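You operate a simulated robot arm through the tools that you are given. There is no shell and no other tool. Be economical: measure what you need, move in short steps, check, and stop when the job is done.

Carry out the task below with a simulated two-armed robot. There is one attempt and no reset: what you move stays moved.

JOB
Pick up the cable carton from the green kit mat with one hand, pass it to the other hand and put it on the left end of the blue bench mat. Set down upright: cable carton.

It is judged by the outcome, as a careful person would: the job done as asked, and still so three seconds after it is handed in. It fails if anything else is knocked over, pushed out of place, dropped, spilled or broken.

ROBOT AND FRAMES
Two 7-joint arms with three-finger grippers on one trunk, on a base that drives. Base frame: it is fixed to the floor where the robot stands at the start and does not move with it; the origin is under the middle of the robot, x ahead of it, y to its left, z up. Units: m, rad, N and s.
The left shoulder is at the start at [0.03, 0.124, 1.008], the right one opposite. With the tool pointing down near the work surface each hand reaches from about 0.1 to 0.78 m from the robot's upright axis, wherever it stands, measured 20 degrees to its own side. Places, roughly: left end of the blue bench mat (17x26 cm) [0.44, -1.96, 0.8]. Payload 2.2 kg a hand.
Tool frame (each hand has its own): the origin (TCP) lies between the finger pads and is the grasp point; the fingertips stand 0.028 m ahead of it; z points along the fingers, y is the line along which they close. The gripper opens to 0.102 m. The gripper's body begins 0.071 m behind the TCP.
Orientation is told as [roll, pitch, yaw] about the base's x, y, z axes, in that order, counted from this pose: with the fingers straight down and closing along the base's y, the tool's x points along the base's -x, its y along +y and its z along -z.

CONTROLS
- The arms move only by the tool servo_tool. It takes "left_moves", "right_moves" or both (then of equal length, played together; a hand with none holds still); each is a list that holds one entry, the list of rows, each a list of 6 numbers: the shift along the base's x, y, z in mm, then the turn, a rotation vector about the base's x, y, z in rad. In form: [[[tx, ty, tz, rx, ry, rz], ...]]. A call has 1 to 10 rows; each row shifts and turns the commanded pose from where the row before left it. "left_claw" and "right_claw" are, for a hand that has rows, the opening in per cent of the stroke, from 0 (shut) to 100 (fully open), set as the call begins (left out, the last holds). Each row takes 0.2 s and may step no farther than 0.05 m and 0.15 rad from the row before; otherwise, or with a gripper value out of range, the whole call is refused. Where a pose cannot be reached the arm comes as near as it can. A force on the tool above 40 N (or 10 N above the force at the start of the call, whichever is more), or a blocked arm, ends the call early, and 0.2 s more pass. Each finger halts on what it meets, pressing with about 33 N; the grip force reading is that of the motor and also rises with nothing between the fingers. The clock runs only during rows and for 0.2 s after the last one: add rows that do not move to give the fingers time. It gives the time, the measured TCP pose, the force on the tool (base axes), the opening and the grip force at its end, in the units of the frame above (readings bear some noise), with the torque about the TCP (base axes, N m) and any sound that the robot's microphone picked up.
- Cameras (640 x 400 px; columns grow to the right, rows downward): "scene" is now at [0.0489, -0.0127, 1.7127]; the picture's right is [-0.06, -1.00, 0.00], its down [-0.82, 0.05, -0.58] and it looks along [0.57, -0.04, -0.82] (base axes); focal length 257 px, centre (320, 200). "left" rides on the left gripper at [0.072, 0.038, -0.086] in its tool frame; the picture's right is [-0.46, 0.89, 0.00], its down [-0.60, -0.32, -0.73] and it looks along [-0.65, -0.34, 0.68] (tool axes); focal length 256 px, centre (320, 200). "right" rides on the right gripper at [0.069, 0.044, -0.086] in its tool frame; the picture's right is [-0.53, 0.85, 0.00], its down [-0.58, -0.36, -0.73] and it looks along [-0.62, -0.39, 0.68] (tool axes); focal length 256 px, centre (320, 200). There is no depth. A picture from a camera that has moved, and an enlarged one, comes with that camera's place and axes in the base frame and with its lens. The place of the scene camera against the robot may be out by one fixed shift of up to 0.018 m in any direction.
- get_image(camera): a new picture of that camera. No time passes.
- raise_lower(by): slides the trunk up (or, below 0, down) by that many m; the arms and the scene camera ride with it, the base frame stays. It gives what a move gives, with no picture.
- base_move(legs): drives the robot by 1 to 6 legs, each [ahead, left, turn to the left] in m, m and rad, along the robot's own axes; the way and the turn of a leg run together, so that a leg with both is an arc; at most 1.5 m and 3.142 rad a leg. The arms and the cameras ride along, it lands a little off, and it stops where it bumps. It gives what a move gives.
- aim_head(pan, tilt): turns the head with the scene camera to pan (to the left, within 2.496 rad either way) and tilt (down, from -0.506 to 1.204), counted from straight ahead of the robot. It gives what a move gives.
- close_up(camera, box): a new picture of the part [left, top, right, bottom] of that camera's present view, enlarged. No time passes.
- job_done(): hands the job in; it is judged then, once.

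Work in short steps. Places have to be worked out from the pictures, the camera data and where the tool is seen: move nearer, look again, correct. Check each grasp and each placing, and mend what went wrong. You have 120 turns and 92 pictures in all, those below and enlarged ones among them. Open the grippers and draw the arms clear of the work before you hand the job in, unless the task says otherwise; then end with one line.

The tools are called after ">>>" as name(argument=value, ...) on one line, values as JSON. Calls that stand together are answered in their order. servo_tool: Moves the arms, as the interface text tells. Its arguments: {"type":"object","properties":{"left_moves":{"type":"array"},"left_claw":{"type":"number"},"right_moves":{"type":"array"},"right_claw":{"type":"number"}},"required":[]} The other tools are called the same way: raise_lower (by) slides the trunk up or down; base_move (legs) drives the base; aim_head (pan, tilt) turns the head that bears the scene camera; get_image (camera) takes a picture; close_up (camera, box) takes an enlarged picture of a part of a camera's view; job_done () hands the job in.

At the start:

```text
t: 0.0
left_tcp_pos: [0.5843, 0.13, 1.0818]
left_tcp_rot: [0.0, 0.001, -0.001]
left_contact_force: [-0.2, -0.6, 0.7]
left_wrist_torque: [-0.01, 0.02, -0.01]
left_gripper_width: 0.102
left_grip_force: 0.1
right_tcp_pos: [0.3967, -0.2949, 1.0824]
right_tcp_rot: [-0.001, 0.0, -0.001]
right_contact_force: [0.0, -0.3, -0.3]
right_wrist_torque: [-0.01, 0.01, 0.0]
right_gripper_width: 0.1019
right_grip_force: 0.0
trunk travel left (down, up): [-0.25, 0.29]
robot x, y, heading: [-0.0002, 0.0028, 0.0]
head pan, tilt: [-0.063, 0.958]
```

scene: 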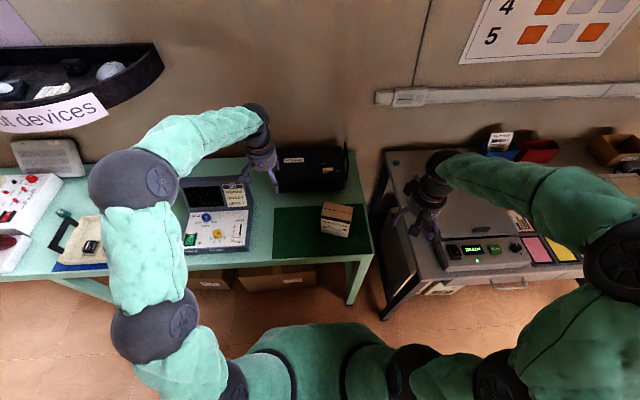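
right: 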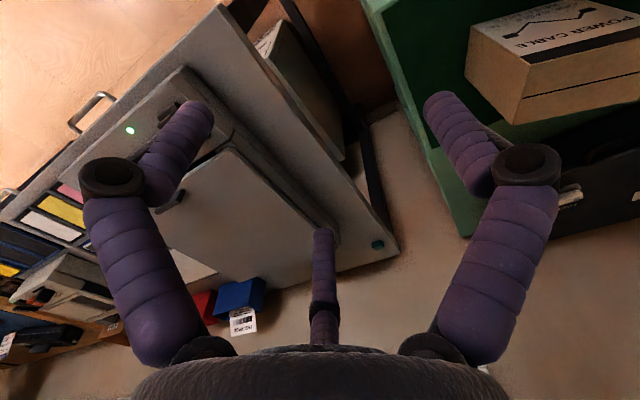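
left: 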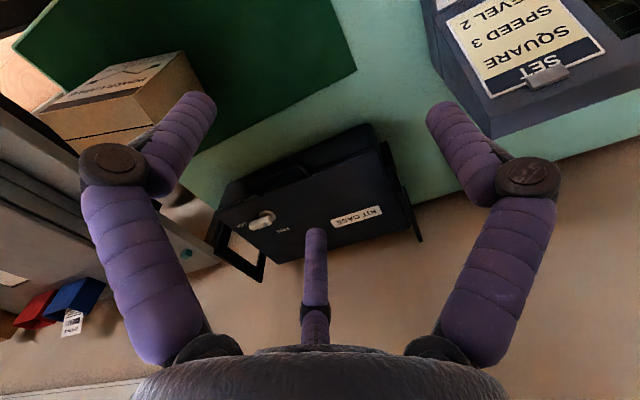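

The carton sits on the green mat near (0.55, -0.11). I'll enlarge it in the scene view to measure it.

>>> close_up(camera="scene", box=[260, 130, 420, 280])

>>> aim_head(pan=-1.2, tilt=0.7)

>>> get_image(camera="scene")

```text
2.67 times, centred on (340, 205) of scene
camera zoom: at [0.0489, -0.0127, 1.7127], right [-0.06, -1.0, 0.0], down [-0.82, 0.05, -0.58], along [0.57, -0.04, -0.82], focal length 685 px, centre (267, 187)
```

zoom: 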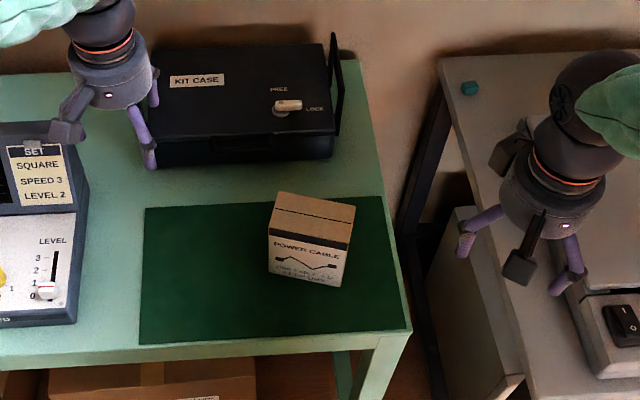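

```text
t: 1.4
left_tcp_pos: [0.5842, 0.1307, 1.0816]
left_tcp_rot: [0.001, 0.001, 0.0]
left_contact_force: [0.0, -0.6, 0.2]
left_wrist_torque: [0.03, 0.0, -0.01]
left_gripper_width: 0.1021
left_grip_force: 0.1
right_tcp_pos: [0.3965, -0.2951, 1.0836]
right_tcp_rot: [0.0, -0.001, 0.0]
right_contact_force: [0.5, -0.5, 1.2]
right_wrist_torque: [0.03, 0.0, -0.01]
right_gripper_width: 0.102
right_grip_force: 0.1
trunk travel left (down, up): [-0.25, 0.29]
robot x, y, heading: [0.0026, 0.0006, 0.001]
head pan, tilt: [-1.201, 0.7]
```

```text
87 pictures are left
camera scene: at [0.0076, -0.0874, 1.733], right [-0.93, -0.36, 0.0], down [-0.23, 0.6, -0.76], along [0.28, -0.71, -0.64], focal length 257 px, centre (320, 200)
```

scene: 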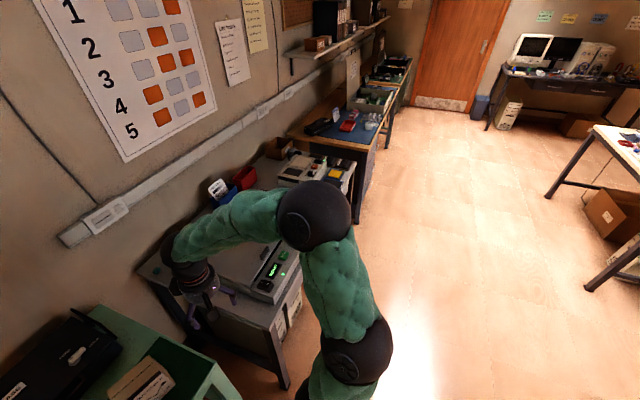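

The carton looks about 0.10 wide, 0.06 deep and 0.12 high, and it is turned roughly -17°. I plan to grip it across its depth with the left hand tilted in from the left, so its right half stays free for the right hand. First I'll yaw the left hand where it is.

>>> servo_tool(left_moves=[[[0, 0, 5, 0, 0, -0.144], [0, 0, 5, 0, 0, -0.144], [0, 0, 0, 0, 0, -0.144], [0, 0, 0, 0, 0, -0.144], [0, 0, 0, 0, 0, -0.144], [0, 0, 0, 0, 0, -0.144], [0, 0, 0, 0, 0, -0.144], [0, 0, 0, 0, 0, -0.144], [0, 0, 0, 0, 0, -0.144], [0, 0, 0, 0, 0, -0.144]]], left_claw=100)

>>> servo_tool(left_moves=[[[0, 0, 0, 0, 0, -0.144], [0, 0, 0, 0, 0, -0.144], [0, 0, 0, 0, 0, -0.144], [0, 0, 0, -0.1435, 0.0435, 0], [0, 0, 0, -0.1435, 0.0435, 0], [0, 0, 0, -0.1435, 0.0435, 0], [0, 0, 0, -0.1435, 0.0435, 0]]])

>>> aim_head(pan=-0.1, tilt=1.0)

>>> get_image(camera="scene")

>>> get_image(camera="left")

```text
t: 3.6
left_tcp_pos: [0.5855, 0.1311, 1.0923]
left_tcp_rot: [0.0, 0.001, -1.441]
left_contact_force: [0.1, -0.3, 0.3]
left_wrist_torque: [0.03, 0.0, 0.0]
left_gripper_width: 0.1023
left_grip_force: 0.0
right_tcp_pos: [0.3959, -0.2949, 1.083]
right_tcp_rot: [0.0, 0.001, 0.002]
right_contact_force: [-0.1, -0.6, 0.5]
right_wrist_torque: [-0.01, -0.01, -0.01]
right_gripper_width: 0.102
right_grip_force: 0.0
trunk travel left (down, up): [-0.25, 0.29]
robot x, y, heading: [-0.0002, -0.0005, -0.003]
head pan, tilt: [-1.201, 0.7]
```

```text
t: 5.2
left_tcp_pos: [0.5842, 0.1296, 1.0914]
left_tcp_rot: [0.007, -0.602, -1.874]
left_contact_force: [0.4, -0.4, 0.0]
left_wrist_torque: [0.01, 0.01, 0.02]
left_gripper_width: 0.1023
left_grip_force: 0.1
right_tcp_pos: [0.3962, -0.2948, 1.0831]
right_tcp_rot: [0.001, -0.002, -0.002]
right_contact_force: [0.4, 0.6, -0.1]
right_wrist_torque: [0.0, 0.02, 0.0]
right_gripper_width: 0.102
right_grip_force: 0.1
trunk travel left (down, up): [-0.25, 0.29]
robot x, y, heading: [0.0026, -0.0057, 0.001]
head pan, tilt: [-1.201, 0.7]
```

```text
t: 6.5
left_tcp_pos: [0.5837, 0.1292, 1.0917]
left_tcp_rot: [0.005, -0.599, -1.874]
left_contact_force: [1.0, -0.1, 0.2]
left_wrist_torque: [0.05, -0.01, 0.01]
left_gripper_width: 0.102
left_grip_force: 0.0
right_tcp_pos: [0.3965, -0.2946, 1.0834]
right_tcp_rot: [-0.001, 0.001, 0.001]
right_contact_force: [0.1, 0.3, 0.8]
right_wrist_torque: [0.03, -0.04, -0.01]
right_gripper_width: 0.1022
right_grip_force: 0.1
trunk travel left (down, up): [-0.25, 0.29]
robot x, y, heading: [-0.0004, -0.0013, 0.001]
head pan, tilt: [-0.099, 1.0]
```

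```text
86 pictures are left
camera scene: at [0.0462, -0.0152, 1.7097], right [-0.1, -0.99, 0.0], down [-0.84, 0.08, -0.54], along [0.54, -0.05, -0.84], focal length 257 px, centre (320, 200)
```

scene: 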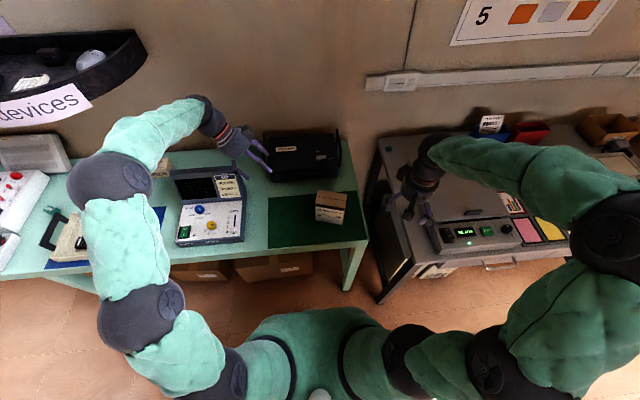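

```text
85 pictures are left
camera left: at [0.6525, 0.223, 1.1218], right [0.73, -0.63, 0.27], down [-0.33, 0.01, 0.94], along [-0.6, -0.78, -0.2], focal length 256 px, centre (320, 200)
```

left: 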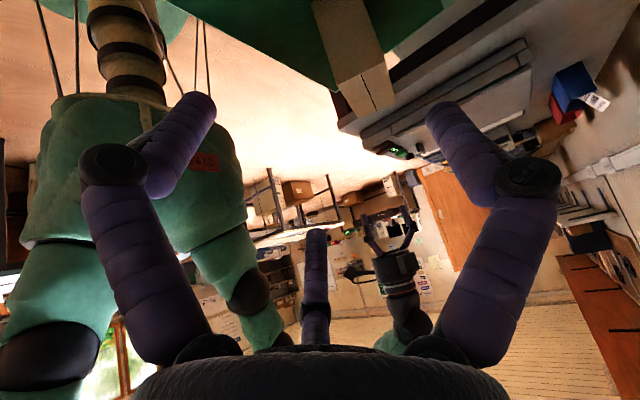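

The left hand is turned and tilted as planned. I'll take enlarged views of the carton from the scene and left cameras to triangulate it.

>>> close_up(camera="scene", box=[200, 110, 380, 260])

>>> close_up(camera="left", box=[280, 0, 440, 130])

>>> close_up(camera="right", box=[440, 0, 640, 130])

```text
2.67 times, centred on (290, 185) of scene
camera zoom: at [0.0462, -0.0152, 1.7097], right [-0.1, -0.99, 0.0], down [-0.84, 0.08, -0.54], along [0.54, -0.05, -0.84], focal length 685 px, centre (400, 240)
```

zoom: 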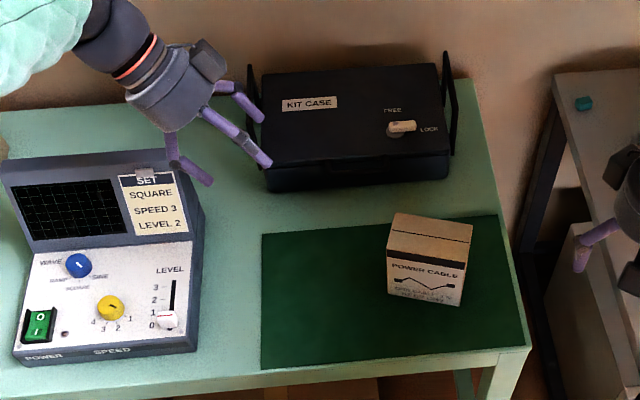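

```text
3.08 times, centred on (360, 65) of left
camera zoom: at [0.6525, 0.223, 1.1218], right [0.73, -0.63, 0.27], down [-0.33, 0.01, 0.94], along [-0.6, -0.78, -0.2], focal length 788 px, centre (197, 615)
```

zoom: 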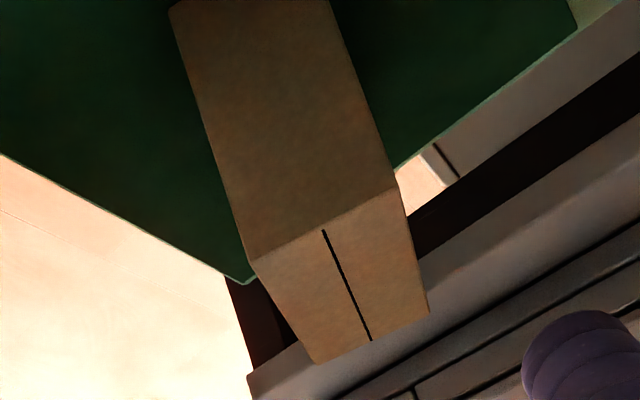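

```text
3.08 times, centred on (540, 65) of right
camera zoom: at [0.3282, -0.2514, 1.1701], right [0.53, 0.85, 0.0], down [0.58, -0.36, 0.73], along [0.62, -0.39, -0.68], focal length 788 px, centre (-357, 615)
```

zoom: 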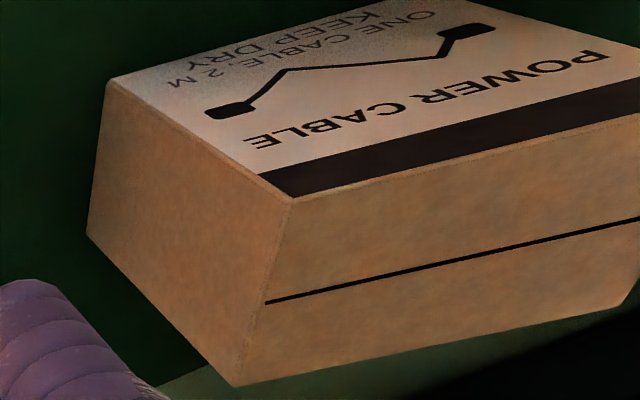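

Triangulated, the carton's top face is centred at about (0.538, -0.098, 0.933), measures 0.11 × 0.06 and is yawed -17.6°. The table is at about 0.813. I'll move the left hand to a pre-grasp 10 cm back along the tool axis.

>>> servo_tool(left_moves=[[[-5, -36, -24, 0, 0, 0], [-5, -36, -24, 0, 0, 0], [-4, -36, -24, 0, 0, 0], [-5, -35, -24, 0, 0, 0], [0, 0, 0, 0, 0, 0]]])

>>> get_image(camera="left")

>>> close_up(camera="scene", box=[220, 110, 400, 260])

```text
t: 7.7
left_tcp_pos: [0.5662, -0.014, 0.9952]
left_tcp_rot: [0.005, -0.601, -1.871]
left_contact_force: [-0.5, 0.4, 0.2]
left_wrist_torque: [-0.05, 0.0, 0.01]
left_gripper_width: 0.1021
left_grip_force: 0.0
right_tcp_pos: [0.3956, -0.2956, 1.0834]
right_tcp_rot: [-0.001, 0.0, 0.0]
right_contact_force: [0.1, 0.2, -0.4]
right_wrist_torque: [-0.04, 0.02, 0.0]
right_gripper_width: 0.1022
right_grip_force: 0.0
trunk travel left (down, up): [-0.25, 0.29]
robot x, y, heading: [0.0018, -0.0005, -0.003]
head pan, tilt: [-0.099, 1.0]
```

```text
81 pictures are left
camera left: at [0.6343, 0.0802, 1.0246], right [0.73, -0.63, 0.27], down [-0.33, 0.01, 0.94], along [-0.6, -0.78, -0.2], focal length 256 px, centre (320, 200)
```

left: 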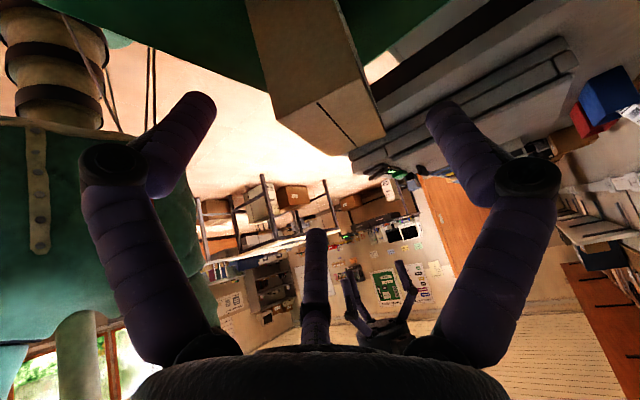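

```text
2.67 times, centred on (310, 185) of scene
camera zoom: at [0.0458, -0.0146, 1.7097], right [-0.1, -1.0, 0.0], down [-0.84, 0.08, -0.54], along [0.54, -0.05, -0.84], focal length 685 px, centre (347, 240)
```

zoom: 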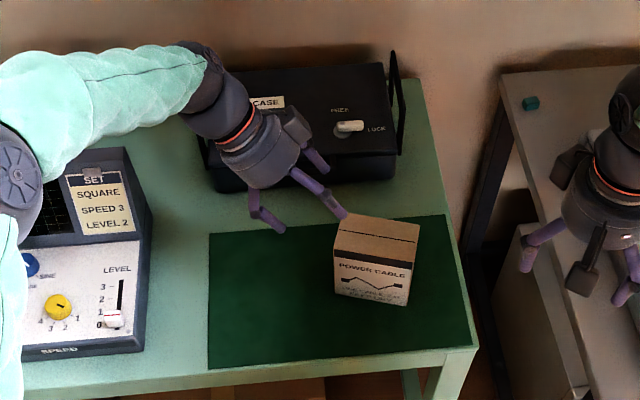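

The pictures show a hand with three finger-like digits, although the text describes two. I'll close the left hand partway in free air to see how the digits actually move.

>>> servo_tool(left_moves=[[[0, 0, 0, 0, 0, 0], [0, 0, 0, 0, 0, 0], [0, 0, 0, 0, 0, 0]]], left_claw=10)

>>> get_image(camera="left")

>>> close_up(camera="scene", box=[250, 120, 370, 220])

```text
t: 8.5
left_tcp_pos: [0.5659, -0.0128, 0.9945]
left_tcp_rot: [0.006, -0.602, -1.874]
left_contact_force: [0.1, 0.1, 0.0]
left_wrist_torque: [-0.03, -0.02, 0.03]
left_gripper_width: 0.0099
left_grip_force: 0.1
right_tcp_pos: [0.3959, -0.2949, 1.0835]
right_tcp_rot: [0.0, 0.001, 0.001]
right_contact_force: [0.7, -0.3, 0.2]
right_wrist_torque: [-0.01, 0.01, -0.02]
right_gripper_width: 0.1022
right_grip_force: 0.0
trunk travel left (down, up): [-0.25, 0.29]
robot x, y, heading: [-0.0002, -0.0025, 0.003]
head pan, tilt: [-0.099, 1.0]
```

```text
79 pictures are left
camera left: at [0.6345, 0.0801, 1.0245], right [0.73, -0.63, 0.27], down [-0.33, 0.01, 0.94], along [-0.6, -0.78, -0.2], focal length 256 px, centre (320, 200)
```

left: 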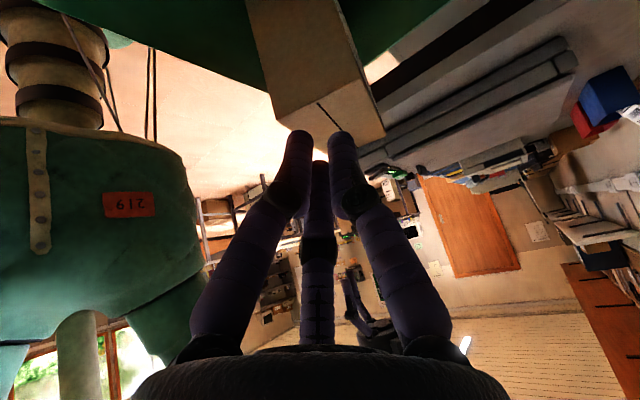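

```text
4.00 times, centred on (310, 170) of scene
camera zoom: at [0.0461, -0.0151, 1.7097], right [-0.1, -1.0, 0.0], down [-0.84, 0.08, -0.54], along [0.54, -0.05, -0.84], focal length 1027 px, centre (360, 320)
```

zoom: 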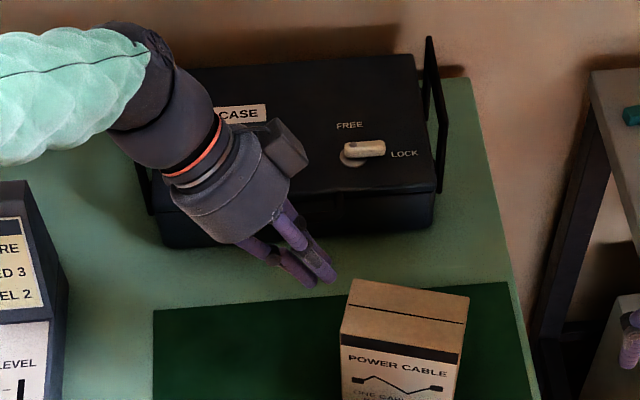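

The digits close symmetrically, so I can't tell whether the collision shape has two fingers or three. Over the free mat to the left I'll probe gently: with this tilt, a real extra digit would touch at TCP z of about 0.87, and two fingers would touch at about 0.84.

>>> servo_tool(left_moves=[[[-3, 37, 0, 0, 0, 0], [-3, 37, 0, 0, 0, 0], [0, 0, -35, 0, 0, 0], [0, 0, -35, 0, 0, 0], [0, 0, 0, 0, 0, 0]]], left_claw=100)

>>> close_up(camera="scene", box=[200, 110, 380, 260])

```text
t: 9.7
left_tcp_pos: [0.5608, 0.0625, 0.9247]
left_tcp_rot: [0.005, -0.597, -1.872]
left_contact_force: [-0.6, -0.2, 0.3]
left_wrist_torque: [-0.01, -0.01, 0.03]
left_gripper_width: 0.1023
left_grip_force: 0.1
right_tcp_pos: [0.3949, -0.2955, 1.0831]
right_tcp_rot: [0.001, 0.0, 0.0]
right_contact_force: [0.0, 0.0, -0.1]
right_wrist_torque: [0.03, 0.01, 0.01]
right_gripper_width: 0.1022
right_grip_force: 0.1
trunk travel left (down, up): [-0.25, 0.29]
robot x, y, heading: [-0.0015, -0.0015, 0.0]
head pan, tilt: [-0.099, 1.0]
```

```text
2.67 times, centred on (290, 185) of scene
camera zoom: at [0.0459, -0.0154, 1.7097], right [-0.1, -1.0, 0.0], down [-0.84, 0.08, -0.54], along [0.54, -0.05, -0.84], focal length 685 px, centre (400, 240)
```

zoom: 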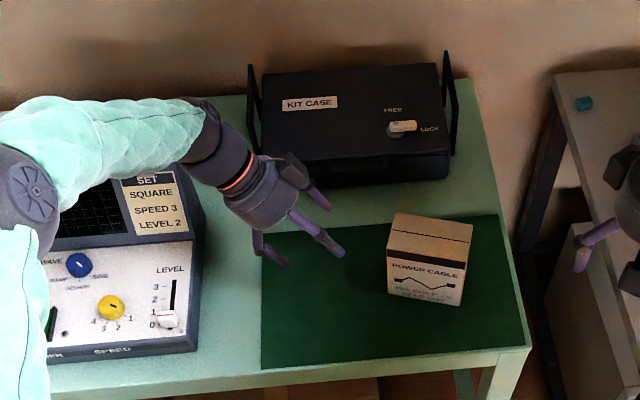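

There is clear space below the hand, so I'll lower it in 6 mm steps.

>>> servo_tool(left_moves=[[[0, 0, -8, 0, 0, 0], [0, 0, -8, 0, 0, 0], [0, 0, -8, 0, 0, 0], [0, 0, -6, 0, 0, 0], [0, 0, -6, 0, 0, 0], [0, 0, -6, 0, 0, 0], [0, 0, -5, 0, 0, 0], [0, 0, -5, 0, 0, 0], [0, 0, -5, 0, 0, 0], [0, 0, -5, 0, 0, 0]]])

>>> close_up(camera="scene", box=[230, 120, 370, 240])

```text
t: 11.9
left_tcp_pos: [0.5595, 0.0612, 0.8632]
left_tcp_rot: [0.005, -0.6, -1.873]
left_contact_force: [0.9, 0.0, -0.3]
left_wrist_torque: [-0.02, -0.03, 0.0]
left_gripper_width: 0.1021
left_grip_force: 0.1
right_tcp_pos: [0.3963, -0.2953, 1.0836]
right_tcp_rot: [0.001, 0.0, 0.001]
right_contact_force: [-0.2, 0.3, -0.5]
right_wrist_torque: [-0.01, -0.01, -0.02]
right_gripper_width: 0.1017
right_grip_force: 0.0
trunk travel left (down, up): [-0.25, 0.29]
robot x, y, heading: [-0.0025, 0.0041, -0.003]
head pan, tilt: [-0.099, 1.0]
```

```text
3.33 times, centred on (300, 180) of scene
camera zoom: at [0.0463, -0.0152, 1.7097], right [-0.1, -1.0, 0.0], down [-0.84, 0.08, -0.54], along [0.54, -0.05, -0.84], focal length 856 px, centre (387, 267)
```

zoom: 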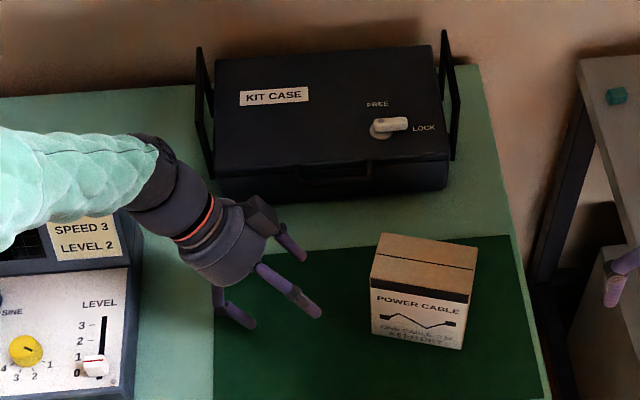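

No force at 0.863. I'll go a little lower to decide it.

>>> servo_tool(left_moves=[[[0, 0, -4, 0, 0, 0], [0, 0, -4, 0, 0, 0], [0, 0, -4, 0, 0, 0], [0, 0, -3, 0, 0, 0], [0, 0, -3, 0, 0, 0], [0, 0, -3, 0, 0, 0], [0, 0, -3, 0, 0, 0]]])

>>> close_up(camera="scene", box=[230, 120, 370, 240])

```text
t: 13.5
left_tcp_pos: [0.5583, 0.0644, 0.8425]
left_tcp_rot: [0.012, -0.599, -1.875]
left_contact_force: [-9.5, 15.9, 26.1]
left_wrist_torque: [1.68, 0.73, -0.01]
left_gripper_width: 0.103
left_grip_force: 0.0
right_tcp_pos: [0.3943, -0.293, 1.0841]
right_tcp_rot: [0.001, -0.002, 0.001]
right_contact_force: [-0.7, -0.2, 0.2]
right_wrist_torque: [0.01, 0.02, -0.01]
right_gripper_width: 0.1023
right_grip_force: 0.2
trunk travel left (down, up): [-0.25, 0.29]
robot x, y, heading: [-0.0013, 0.0037, 0.0]
head pan, tilt: [-0.099, 1.0]
```

```text
3.33 times, centred on (300, 180) of scene
camera zoom: at [0.0428, -0.0136, 1.71], right [-0.1, -1.0, 0.0], down [-0.84, 0.08, -0.54], along [0.54, -0.05, -0.84], focal length 856 px, centre (387, 267)
```

zoom: 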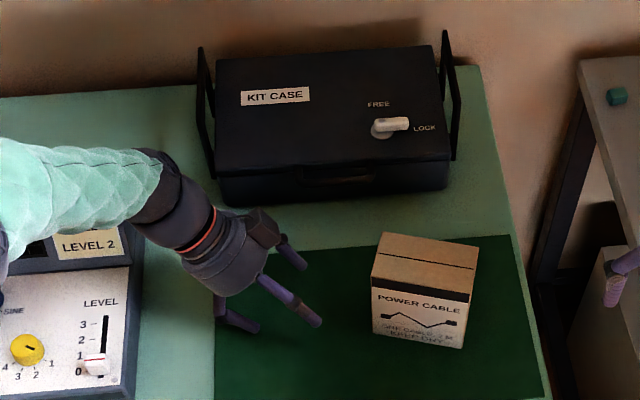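

The force and torque put the contact at tool (+0.05, -0.02). So the extra digit is real: the hand is a thumb on +y opposing two digits on -y at x = ±0.045.

New plan:
- The right hand picks the carton from straight above, thumb behind it.
- The left hand takes it from its left side, thumb in front.
- The left hand then places it.

First I'll withdraw the left hand.

>>> servo_tool(left_moves=[[[0, 0, 40, 0, 0, 0], [0, 0, 40, 0, 0, 0], [0, 0, 45, 0, 0, 0], [0, 30, 45, 0, 0, 0], [0, 45, 20, 0, 0, 0], [0, 45, 0, 0, 0, 0], [-20, 40, 0, 0.1435, -0.0435, 0], [-20, 0, 0, 0.1435, -0.0435, 0], [-20, 0, 0, 0.1435, -0.0435, 0], [-20, 0, 0, 0.1435, -0.0435, 0]]], left_claw=100)

>>> servo_tool(left_moves=[[[0, 0, 0, 0, 0, 0.149], [0, 0, 0, 0, 0, 0.149], [0, 0, 0, 0, 0, 0.149], [0, 0, 0, 0, 0, 0.149], [0, 0, 0, 0, 0, 0.149], [0, 0, 0, 0, 0, 0.149], [0, 0, 0, 0, 0, 0.149], [0, 0, 0, 0, 0, 0.149], [0, 0, 0, 0, 0, 0.149], [0, 0, 0, 0, 0, 0.149]]], right_moves=[[[0, 0, 10, 0, 0, -0.144], [0, 0, 0, 0, 0, -0.144], [0, 0, 0, 0, 0, -0.144], [0, 0, 0, 0, 0, -0.144], [0, 0, 0, 0, 0, -0.144], [0, 0, 0, 0, 0, -0.144], [0, 0, 0, 0, 0, -0.144], [0, 0, 0, 0, 0, -0.144], [0, 0, 0, 0, 0, -0.144], [0, 0, 0, 0, 0, -0.144]]], right_claw=100)

>>> servo_tool(left_moves=[[[0, 0, 0, 0, 0, 0.149], [0, 0, 0, 0, 0, 0.149], [0, 0, 0, 0, 0, 0.149], [0, 0, 0, 0, 0, 0.149], [0, 0, 0, 0, 0, 0.149], [0, 0, 0, 0, 0, 0.149], [0, 0, 0, 0, 0, 0.149], [0, 0, 0, 0, 0, 0.149], [0, 0, 0, 0, 0, 0.149], [0, 0, 0, 0, 0, 0.149]]], right_moves=[[[0, 0, 0, 0, 0, -0.144], [0, 0, 0, 0, 0, -0.144], [0, 0, 0, 0, 0, -0.149], [0, 0, 0, 0, 0, 0], [0, 0, 0, 0, 0, 0], [0, 0, 0, 0, 0, 0], [0, 0, 0, 0, 0, 0], [0, 0, 0, 0, 0, 0], [0, 0, 0, 0, 0, 0], [0, 0, 0, 0, 0, 0]]])

>>> get_image(camera="scene")

>>> get_image(camera="right")

```text
refused: row 4 steps farther than a row can; nothing moved
```

```text
t: 15.7
left_tcp_pos: [0.5582, 0.0612, 0.8407]
left_tcp_rot: [0.004, -0.6, -0.381]
left_contact_force: [-3.6, 1.8, 5.6]
left_wrist_torque: [0.01, 0.4, -0.12]
left_gripper_width: 0.1023
left_grip_force: 0.1
right_tcp_pos: [0.3944, -0.2951, 1.0931]
right_tcp_rot: [0.001, 0.001, -1.441]
right_contact_force: [1.0, -0.8, -0.4]
right_wrist_torque: [-0.01, 0.01, 0.03]
right_gripper_width: 0.1021
right_grip_force: 0.1
trunk travel left (down, up): [-0.25, 0.29]
robot x, y, heading: [-0.0007, -0.0001, -0.002]
head pan, tilt: [-0.099, 1.0]
```

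```text
t: 17.9
left_tcp_pos: [0.56, 0.0616, 0.8396]
left_tcp_rot: [0.004, -0.599, 1.111]
left_contact_force: [-0.8, -0.8, 4.6]
left_wrist_torque: [-0.36, 0.06, -0.14]
left_gripper_width: 0.1023
left_grip_force: 0.1
right_tcp_pos: [0.3964, -0.2956, 1.0928]
right_tcp_rot: [0.001, -0.001, -1.876]
right_contact_force: [0.2, 0.0, 0.1]
right_wrist_torque: [0.03, 0.01, 0.0]
right_gripper_width: 0.1019
right_grip_force: 0.1
trunk travel left (down, up): [-0.25, 0.29]
robot x, y, heading: [0.0008, -0.0014, 0.0]
head pan, tilt: [-0.099, 1.0]
```

```text
74 pictures are left
camera scene: at [0.0456, -0.0156, 1.7097], right [-0.1, -1.0, 0.0], down [-0.84, 0.08, -0.54], along [0.54, -0.05, -0.84], focal length 257 px, centre (320, 200)
```

scene: 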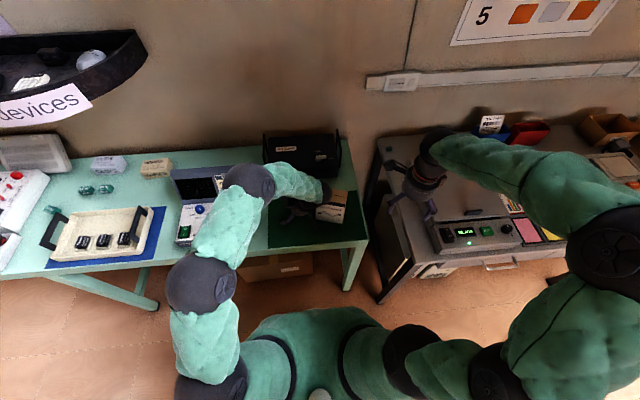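

```text
73 pictures are left
camera right: at [0.4591, -0.2426, 1.1801], right [0.65, -0.76, 0.0], down [-0.52, -0.44, 0.73], along [-0.56, -0.47, -0.68], focal length 256 px, centre (320, 200)
```

right: 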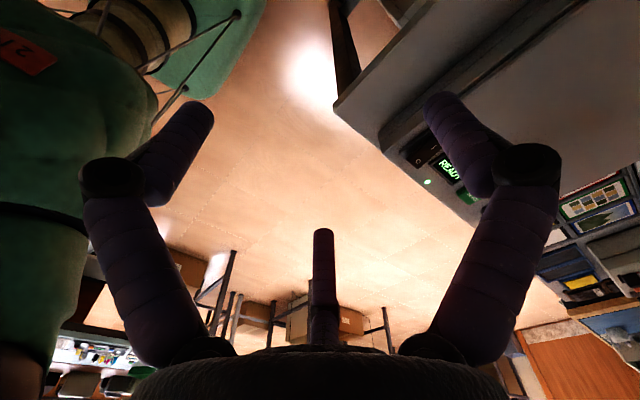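

My withdrawal call was refused (a step was too long), so the left hand turned while still low near the carton. I'll check whether the carton was disturbed.

>>> close_up(camera="scene", box=[240, 130, 380, 250])

>>> get_image(camera="left")

```text
3.33 times, centred on (310, 190) of scene
camera zoom: at [0.0456, -0.0156, 1.7097], right [-0.1, -1.0, 0.0], down [-0.84, 0.08, -0.54], along [0.54, -0.05, -0.84], focal length 856 px, centre (353, 233)
```

zoom: 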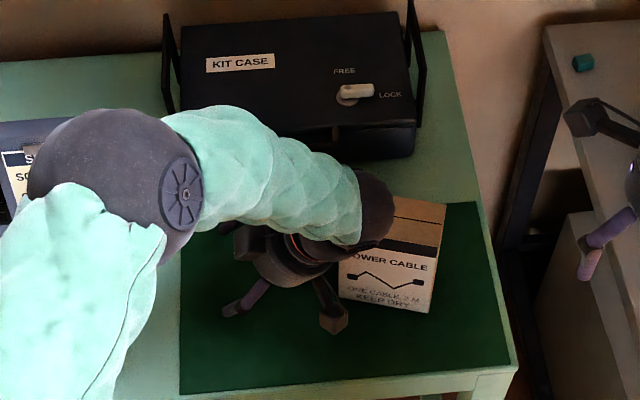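

```text
71 pictures are left
camera left: at [0.4775, -0.0192, 0.8699], right [-0.62, 0.74, 0.26], down [0.32, -0.06, 0.94], along [0.71, 0.67, -0.2], focal length 256 px, centre (320, 200)
```

left: 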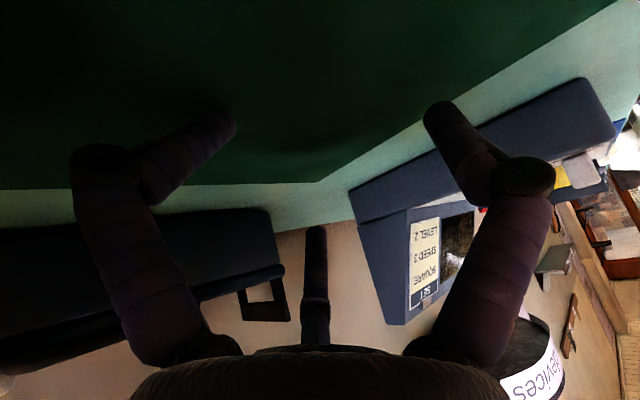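

The carton hasn't moved. I'll take the left hand up and to the left, away from it, in small safe rows.

>>> servo_tool(left_moves=[[[0, 15, 8, 0, 0, 0], [0, 25, 20, 0, 0, 0], [0, 20, 40, 0, 0, 0], [0, 0, 45, 0, 0, 0], [0, 0, 45, 0, 0, 0], [0, 20, 40, 0, 0, 0], [0, 30, 30, 0, 0, 0], [0, 45, 0, 0, 0, 0], [0, 45, 0, 0, 0, 0]]])

>>> get_image(camera="scene")

```text
t: 19.9
left_tcp_pos: [0.56, 0.2636, 1.0676]
left_tcp_rot: [0.005, -0.599, 1.107]
left_contact_force: [0.3, -0.7, 0.1]
left_wrist_torque: [-0.04, 0.01, 0.0]
left_gripper_width: 0.1018
left_grip_force: 0.0
right_tcp_pos: [0.3954, -0.2944, 1.0941]
right_tcp_rot: [0.002, 0.001, -1.877]
right_contact_force: [-0.1, -0.1, -0.3]
right_wrist_torque: [-0.04, 0.01, -0.02]
right_gripper_width: 0.102
right_grip_force: 0.1
trunk travel left (down, up): [-0.25, 0.29]
robot x, y, heading: [0.0015, 0.0023, -0.0]
head pan, tilt: [-0.099, 1.0]
```

```text
70 pictures are left
camera scene: at [0.0456, -0.0141, 1.7097], right [-0.1, -0.99, 0.0], down [-0.84, 0.08, -0.54], along [0.54, -0.05, -0.84], focal length 257 px, centre (320, 200)
```

scene: 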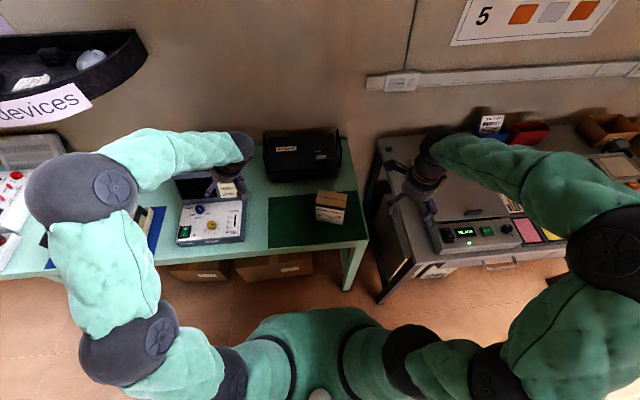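

The hand is clear. Next I'll turn the left hand so its fingers point right and slightly down, thumb toward the robot, and pull it back a little.

>>> servo_tool(left_moves=[[[-25, 0, 15, 0, 0, 0.116], [-25, 0, 15, 0, 0, 0.116], [-25, 0, 15, 0, 0, 0.116], [-25, 0, 0, 0, 0, 0.116], [0, 10, 0, -0.149, 0, 0], [0, 10, 0, -0.149, 0, 0], [0, 10, 0, -0.149, 0, 0], [0, 0, 0, -0.149, 0, 0], [0, 0, 0, -0.149, 0, 0], [0, 0, 0, -0.149, 0, 0]]])

>>> servo_tool(left_moves=[[[0, 0, 0, -0.149, 0, 0], [0, 0, 0, -0.149, 0, 0], [0, 0, 0, -0.149, 0, 0], [0, 0, 0, -0.149, 0, 0], [0, 0, 0, -0.149, 0, 0], [0, 0, 0, -0.149, 0, 0], [0, 0, 0, -0.149, 0, 0], [0, 0, 0, 0, 0, 0]]])

>>> get_image(camera="scene")

```text
t: 22.1
left_tcp_pos: [0.456, 0.2881, 1.1071]
left_tcp_rot: [0.006, 0.112, 1.571]
left_contact_force: [-0.3, -0.3, 0.2]
left_wrist_torque: [-0.02, -0.04, 0.0]
left_gripper_width: 0.1019
left_grip_force: 0.1
left hand out of reach, approached as far as the arm can: row 10
right_tcp_pos: [0.3943, -0.2946, 1.0943]
right_tcp_rot: [0.002, -0.001, -1.876]
right_contact_force: [-1.5, 0.7, 0.3]
right_wrist_torque: [0.03, -0.07, 0.01]
right_gripper_width: 0.1022
right_grip_force: 0.0
trunk travel left (down, up): [-0.25, 0.29]
robot x, y, heading: [-0.0, -0.0004, 0.004]
head pan, tilt: [-0.099, 1.0]
```

```text
t: 23.9
left_tcp_pos: [0.4585, 0.29, 1.108]
left_tcp_rot: [0.003, 0.109, 1.572]
left_contact_force: [0.5, -0.1, -0.6]
left_wrist_torque: [0.02, 0.0, -0.02]
left_gripper_width: 0.1018
left_grip_force: 0.1
left hand out of reach, approached as far as the arm can: row 1, 2, 3, 4, 5, 6, 7
right_tcp_pos: [0.3962, -0.2955, 1.0923]
right_tcp_rot: [0.001, 0.0, -1.876]
right_contact_force: [-0.1, -0.2, -0.4]
right_wrist_torque: [-0.01, -0.01, -0.01]
right_gripper_width: 0.1018
right_grip_force: 0.0
trunk travel left (down, up): [-0.25, 0.29]
robot x, y, heading: [-0.0012, -0.0021, -0.002]
head pan, tilt: [-0.099, 1.0]
```

```text
69 pictures are left
camera scene: at [0.046, -0.0151, 1.7097], right [-0.1, -1.0, 0.0], down [-0.84, 0.08, -0.54], along [0.54, -0.05, -0.84], focal length 257 px, centre (320, 200)
```

scene: 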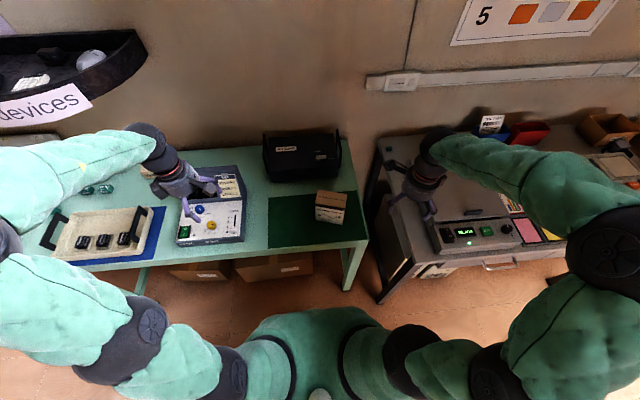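

The arm ran out of reach partway through the tilt. I'll bring the hand toward the middle and forward, then try tilting again.

>>> servo_tool(left_moves=[[[10, -45, 0, 0, 0, 0], [10, -45, 0, 0, 0, 0], [10, -45, 0, 0, 0, 0], [10, -45, 0, 0, 0, 0], [0, 0, 0, -0.149, 0, 0], [0, 0, 0, -0.149, 0, 0], [0, 0, 0, -0.149, 0, 0], [0, 0, 0, -0.149, 0, 0], [0, 0, 0, -0.149, 0, 0], [0, 0, 0, -0.149, 0, 0]]])

>>> get_image(camera="scene")

```text
t: 26.1
left_tcp_pos: [0.4979, 0.1092, 1.1066]
left_tcp_rot: [-0.003, 0.117, 1.572]
left_contact_force: [0.1, 0.5, 0.5]
left_wrist_torque: [0.0, 0.0, 0.01]
left_gripper_width: 0.1018
left_grip_force: 0.1
left hand out of reach, approached as far as the arm can: row 5, 6, 7, 8, 9, 10
right_tcp_pos: [0.396, -0.2949, 1.0937]
right_tcp_rot: [0.0, 0.001, -1.876]
right_contact_force: [0.1, 0.4, 0.2]
right_wrist_torque: [0.0, -0.01, -0.04]
right_gripper_width: 0.1019
right_grip_force: 0.0
trunk travel left (down, up): [-0.25, 0.29]
robot x, y, heading: [-0.0006, -0.0003, -0.003]
head pan, tilt: [-0.099, 1.0]
```

```text
68 pictures are left
camera scene: at [0.0461, -0.0153, 1.7097], right [-0.1, -1.0, 0.0], down [-0.84, 0.08, -0.54], along [0.54, -0.05, -0.84], focal length 257 px, centre (320, 200)
```

scene: 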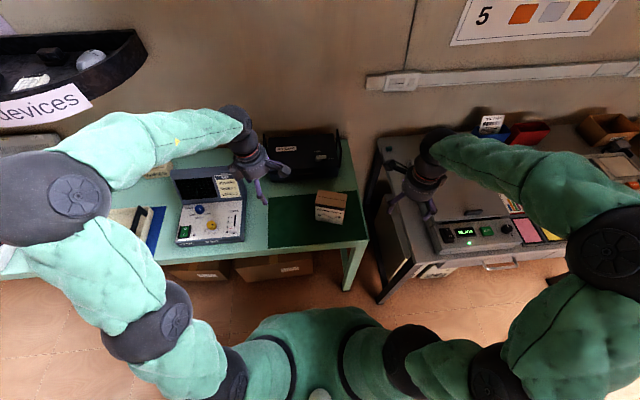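

The tilt limit looks like a wrist-roll branch problem. I'll return to the neutral yaw, tilt the fingers to the right from there, and only then roll about the tool axis.

>>> servo_tool(left_moves=[[[0, 0, 0, 0.117, 0, 0], [0, 0, 0, 0, 0, -0.15], [0, 0, 0, 0, 0, -0.15], [0, 0, 0, 0, 0, -0.15], [0, 0, 0, 0, 0, -0.15], [0, 0, 0, 0, 0, -0.15], [0, 0, 0, 0, 0, -0.15], [0, 0, 0, 0, 0, -0.15], [0, 0, 0, 0, 0, -0.15], [0, 0, 0, 0, 0, -0.15]]])

>>> servo_tool(left_moves=[[[0, 0, 0, 0, 0, -0.15], [0, 0, 0, 0, 0, -0.072], [0, 0, 0, -0.15, 0, 0], [0, 0, 0, -0.15, 0, 0], [0, 0, 0, -0.15, 0, 0], [0, 0, 0, -0.15, 0, 0], [0, 0, 0, -0.15, 0, 0], [0, 0, 0, -0.15, 0, 0], [0, 0, 0, -0.15, 0, 0], [0, 0, 0, -0.15, 0, 0]]])

```text
t: 28.3
left_tcp_pos: [0.4962, 0.1087, 1.1073]
left_tcp_rot: [-0.004, 0.0, 0.22]
left_contact_force: [-0.3, -0.3, 0.8]
left_wrist_torque: [0.01, 0.0, -0.01]
left_gripper_width: 0.1023
left_grip_force: 0.1
right_tcp_pos: [0.396, -0.2961, 1.0924]
right_tcp_rot: [0.001, 0.0, -1.876]
right_contact_force: [-0.4, -0.2, -0.4]
right_wrist_torque: [0.0, 0.03, -0.04]
right_gripper_width: 0.102
right_grip_force: 0.0
trunk travel left (down, up): [-0.25, 0.29]
robot x, y, heading: [0.0003, 0.0007, 0.0]
head pan, tilt: [-0.099, 1.0]
```

```text
t: 30.5
left_tcp_pos: [0.4967, 0.1094, 1.1056]
left_tcp_rot: [-0.12, -0.017, 0.003]
left_contact_force: [-0.4, -0.3, -0.1]
left_wrist_torque: [0.03, -0.02, -0.02]
left_gripper_width: 0.1018
left_grip_force: 0.1
left hand out of reach, approached as far as the arm can: row 4, 5, 6, 7, 8, 9, 10
right_tcp_pos: [0.3959, -0.2946, 1.0947]
right_tcp_rot: [0.0, 0.0, -1.877]
right_contact_force: [0.8, 0.5, 0.0]
right_wrist_torque: [0.03, 0.0, -0.01]
right_gripper_width: 0.102
right_grip_force: 0.0
trunk travel left (down, up): [-0.25, 0.29]
robot x, y, heading: [0.0014, 0.001, -0.002]
head pan, tilt: [-0.099, 1.0]
```

The limit doesn't depend on yaw, so it is tied to arm posture or position. I'll go back to (0.58, 0.13), where a 0.6 tilt worked, and try the tilt there.

>>> servo_tool(left_moves=[[[30, 5, 0, 0.12, 0, 0], [30, 5, 0, 0, 0, 0], [28, 10, -10, 0, 0, 0], [0, 0, 0, -0.15, 0, 0], [0, 0, 0, -0.15, 0, 0], [0, 0, 0, -0.15, 0, 0], [0, 0, 0, -0.15, 0, 0], [0, 0, 0, -0.15, 0, 0], [0, 0, 0, -0.15, 0, 0], [0, 0, 0, -0.15, 0, 0]]])

>>> get_image(camera="scene")

```text
t: 32.7
left_tcp_pos: [0.5835, 0.1304, 1.0951]
left_tcp_rot: [-0.108, -0.024, 0.004]
left_contact_force: [0.1, -0.4, 1.1]
left_wrist_torque: [0.03, -0.01, 0.02]
left_gripper_width: 0.1023
left_grip_force: 0.1
left hand out of reach, approached as far as the arm can: row 5, 6, 7, 8, 9, 10
right_tcp_pos: [0.3958, -0.2959, 1.0925]
right_tcp_rot: [-0.001, 0.0, -1.877]
right_contact_force: [0.0, -0.5, -0.5]
right_wrist_torque: [0.02, -0.03, -0.03]
right_gripper_width: 0.1019
right_grip_force: 0.2
trunk travel left (down, up): [-0.25, 0.29]
robot x, y, heading: [0.0014, -0.0008, -0.0]
head pan, tilt: [-0.099, 1.0]
```

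```text
67 pictures are left
camera scene: at [0.0461, -0.0151, 1.7097], right [-0.1, -1.0, 0.0], down [-0.84, 0.08, -0.54], along [0.54, -0.05, -0.84], focal length 257 px, centre (320, 200)
```

scene: 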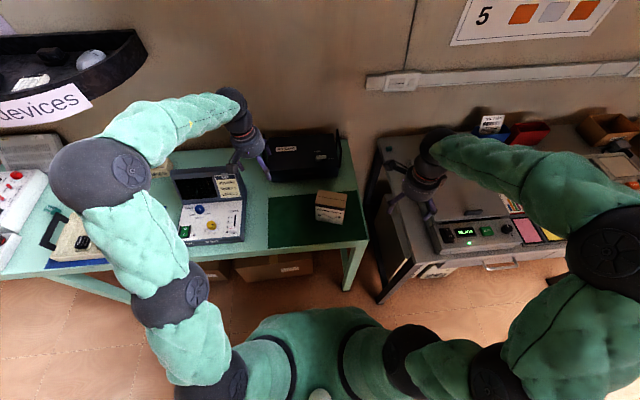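

Still limited here. Earlier it worked with yaw -1.87 set first, so I'll rebuild that: yaw to about -1.6, then tilt.

>>> servo_tool(left_moves=[[[0, 0, 0, 0.11, 0, 0], [0, 0, 0, 0, 0, -0.15], [0, 0, 0, 0, 0, -0.15], [0, 0, 0, 0, 0, -0.15], [0, 0, 0, 0, 0, -0.15], [0, 0, 0, 0, 0, -0.15], [0, 0, 0, 0, 0, -0.15], [0, 0, 0, 0, 0, -0.15], [0, 0, 0, 0, 0, -0.15], [0, 0, 0, 0, 0, -0.15]]])

>>> servo_tool(left_moves=[[[0, 0, 0, 0, 0, -0.11], [0, 0, 0, 0, 0, -0.11], [0, 0, 0, -0.15, 0, 0], [0, 0, 0, -0.15, 0, 0], [0, 0, 0, -0.15, 0, 0], [0, 0, 0, -0.15, 0, 0], [0, 0, 0, -0.15, 0, 0], [0, 0, 0, -0.15, 0, 0], [0, 0, 0, -0.15, 0, 0], [0, 0, 0, -0.15, 0, 0]]])

```text
t: 34.9
left_tcp_pos: [0.4045, 0.0214, 0.9377]
left_tcp_rot: [0.087, -0.043, -1.133]
left_contact_force: [0.4, 0.8, 0.7]
left_wrist_torque: [-0.02, 0.02, -0.01]
left_gripper_width: 0.1016
left_grip_force: 0.1
left hand out of reach, approached as far as the arm can: row 4, 5, 6, 7, 8, 9, 10
right_tcp_pos: [0.3956, -0.2943, 1.0925]
right_tcp_rot: [-0.001, 0.0, -1.879]
right_contact_force: [1.4, -0.2, 0.3]
right_wrist_torque: [-0.02, 0.02, 0.0]
right_gripper_width: 0.1018
right_grip_force: 0.1
trunk travel left (down, up): [-0.25, 0.29]
robot x, y, heading: [-0.0001, 0.0011, 0.0]
head pan, tilt: [-0.099, 1.0]
```

```text
t: 37.1
left_tcp_pos: [0.3787, 0.0217, 0.9075]
left_tcp_rot: [-0.474, -1.18, -0.964]
left_contact_force: [1.1, 0.3, 0.1]
left_wrist_torque: [0.0, 0.0, -0.01]
left_gripper_width: 0.1021
left_grip_force: 0.1
left hand out of reach, approached as far as the arm can: row 1, 2
right_tcp_pos: [0.3969, -0.2933, 1.0931]
right_tcp_rot: [0.0, 0.0, -1.877]
right_contact_force: [0.1, 1.1, 0.4]
right_wrist_torque: [-0.02, 0.03, 0.01]
right_gripper_width: 0.1018
right_grip_force: 0.1
trunk travel left (down, up): [-0.25, 0.29]
robot x, y, heading: [-0.0004, 0.0009, 0.002]
head pan, tilt: [-0.099, 1.0]
```

The arm wandered off while searching for reach, which is dangerous. I'll look before moving anything else.

>>> get_image(camera="scene")

>>> get_image(camera="left")

```text
66 pictures are left
camera scene: at [0.0466, -0.0147, 1.7096], right [-0.1, -1.0, 0.0], down [-0.84, 0.08, -0.54], along [0.54, -0.05, -0.84], focal length 257 px, centre (320, 200)
```

scene: 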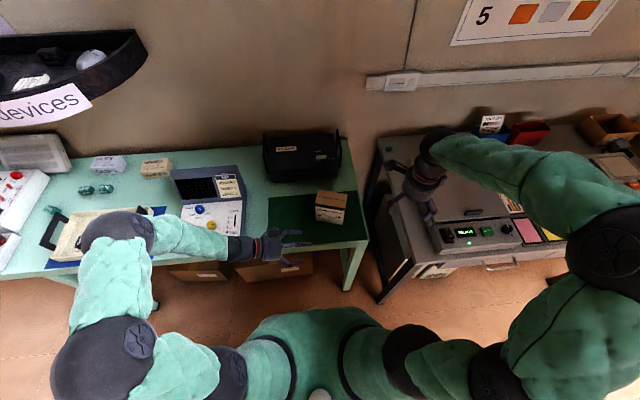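

```text
65 pictures are left
camera left: at [0.3918, 0.1314, 0.8623], right [0.96, 0.0, 0.28], down [-0.25, 0.45, 0.86], along [-0.12, -0.9, 0.43], focal length 256 px, centre (320, 200)
```

left: 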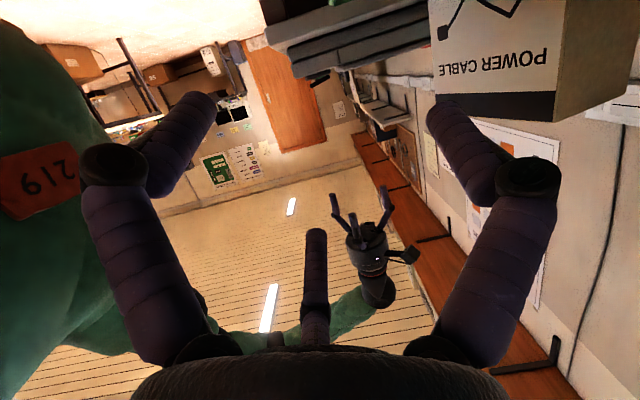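

No harm done, and the left arm is now in a good posture: elbow out, fingers pointing right, about 20° down, thumb away from the robot. I'll raise it away from the bench edge, then try rolling about the tool axis in short calls.

>>> servo_tool(left_moves=[[[0, 10, 40, 0, 0, 0], [0, 10, 40, 0, 0, 0], [0, 10, 30, 0, 0, 0], [0, 0, 0, 0.014, -0.139, -0.05], [0, 0, 0, 0.014, -0.139, -0.05], [0, 0, 0, 0.014, -0.139, -0.05], [0, 0, 0, 0.014, -0.139, -0.05]]])

```text
t: 38.7
left_tcp_pos: [0.3787, 0.0519, 1.0178]
left_tcp_rot: [0.837, -1.044, -2.377]
left_contact_force: [0.6, -0.7, -1.0]
left_wrist_torque: [0.01, -0.03, 0.01]
left_gripper_width: 0.1021
left_grip_force: 0.1
right_tcp_pos: [0.3966, -0.2954, 1.0944]
right_tcp_rot: [-0.001, 0.0, -1.877]
right_contact_force: [-0.4, -0.1, -0.4]
right_wrist_torque: [0.0, -0.02, -0.02]
right_gripper_width: 0.1021
right_grip_force: 0.1
trunk travel left (down, up): [-0.25, 0.29]
robot x, y, heading: [0.0028, 0.0002, 0.001]
head pan, tilt: [-0.099, 1.0]
```

The roll works in this posture, so I'll keep going.

>>> servo_tool(left_moves=[[[0, 0, 0, 0.014, -0.139, -0.05], [0, 0, 0, 0.014, -0.139, -0.05], [0, 0, 0, 0.014, -0.139, -0.05], [0, 0, 0, 0.014, -0.139, -0.05], [0, 0, 0, 0.014, -0.139, -0.05], [0, 0, 0, 0.014, -0.139, -0.05]]])

```text
t: 40.1
left_tcp_pos: [0.4516, 0.0119, 1.2394]
left_tcp_rot: [1.196, -0.274, -2.937]
left_contact_force: [0.2, 0.1, 0.2]
left_wrist_torque: [0.04, -0.05, 0.03]
left_gripper_width: 0.1023
left_grip_force: 0.0
left hand out of reach, approached as far as the arm can: row 2, 3, 4, 5, 6
right_tcp_pos: [0.3954, -0.2949, 1.0941]
right_tcp_rot: [0.001, 0.001, -1.876]
right_contact_force: [-0.1, 0.0, -0.3]
right_wrist_torque: [0.01, 0.0, 0.0]
right_gripper_width: 0.1018
right_grip_force: 0.0
trunk travel left (down, up): [-0.25, 0.29]
robot x, y, heading: [-0.0014, 0.0017, 0.002]
head pan, tilt: [-0.099, 1.0]
```

The roll limit is reached. Both hands can still interleave if each comes in tilted from its own side with the camera low: the thumb of one falls between the two digits of the other. Before choosing who picks, I'll look at the destination.

>>> aim_head(pan=-1.3, tilt=0.5)

>>> close_up(camera="scene", box=[190, 100, 430, 300])

```text
t: 41.5
left_tcp_pos: [0.4523, 0.0125, 1.2403]
left_tcp_rot: [1.195, -0.276, -2.935]
left_contact_force: [-0.4, -0.4, -0.4]
left_wrist_torque: [-0.03, -0.01, 0.01]
left_gripper_width: 0.1019
left_grip_force: 0.1
right_tcp_pos: [0.3959, -0.2944, 1.0918]
right_tcp_rot: [0.001, -0.001, -1.877]
right_contact_force: [0.1, -0.3, -1.1]
right_wrist_torque: [-0.02, -0.01, -0.02]
right_gripper_width: 0.1019
right_grip_force: 0.0
trunk travel left (down, up): [-0.25, 0.29]
robot x, y, heading: [0.0011, 0.0018, 0.008]
head pan, tilt: [-1.3, 0.499]
```

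```text
2.00 times, centred on (310, 200) of scene
camera zoom: at [0.0011, -0.0959, 1.7507], right [-0.96, -0.27, 0.0], down [-0.13, 0.46, -0.88], along [0.24, -0.85, -0.48], focal length 514 px, centre (340, 200)
```

zoom: 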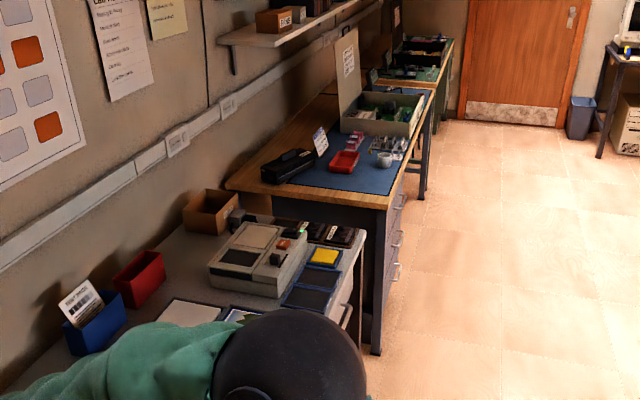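

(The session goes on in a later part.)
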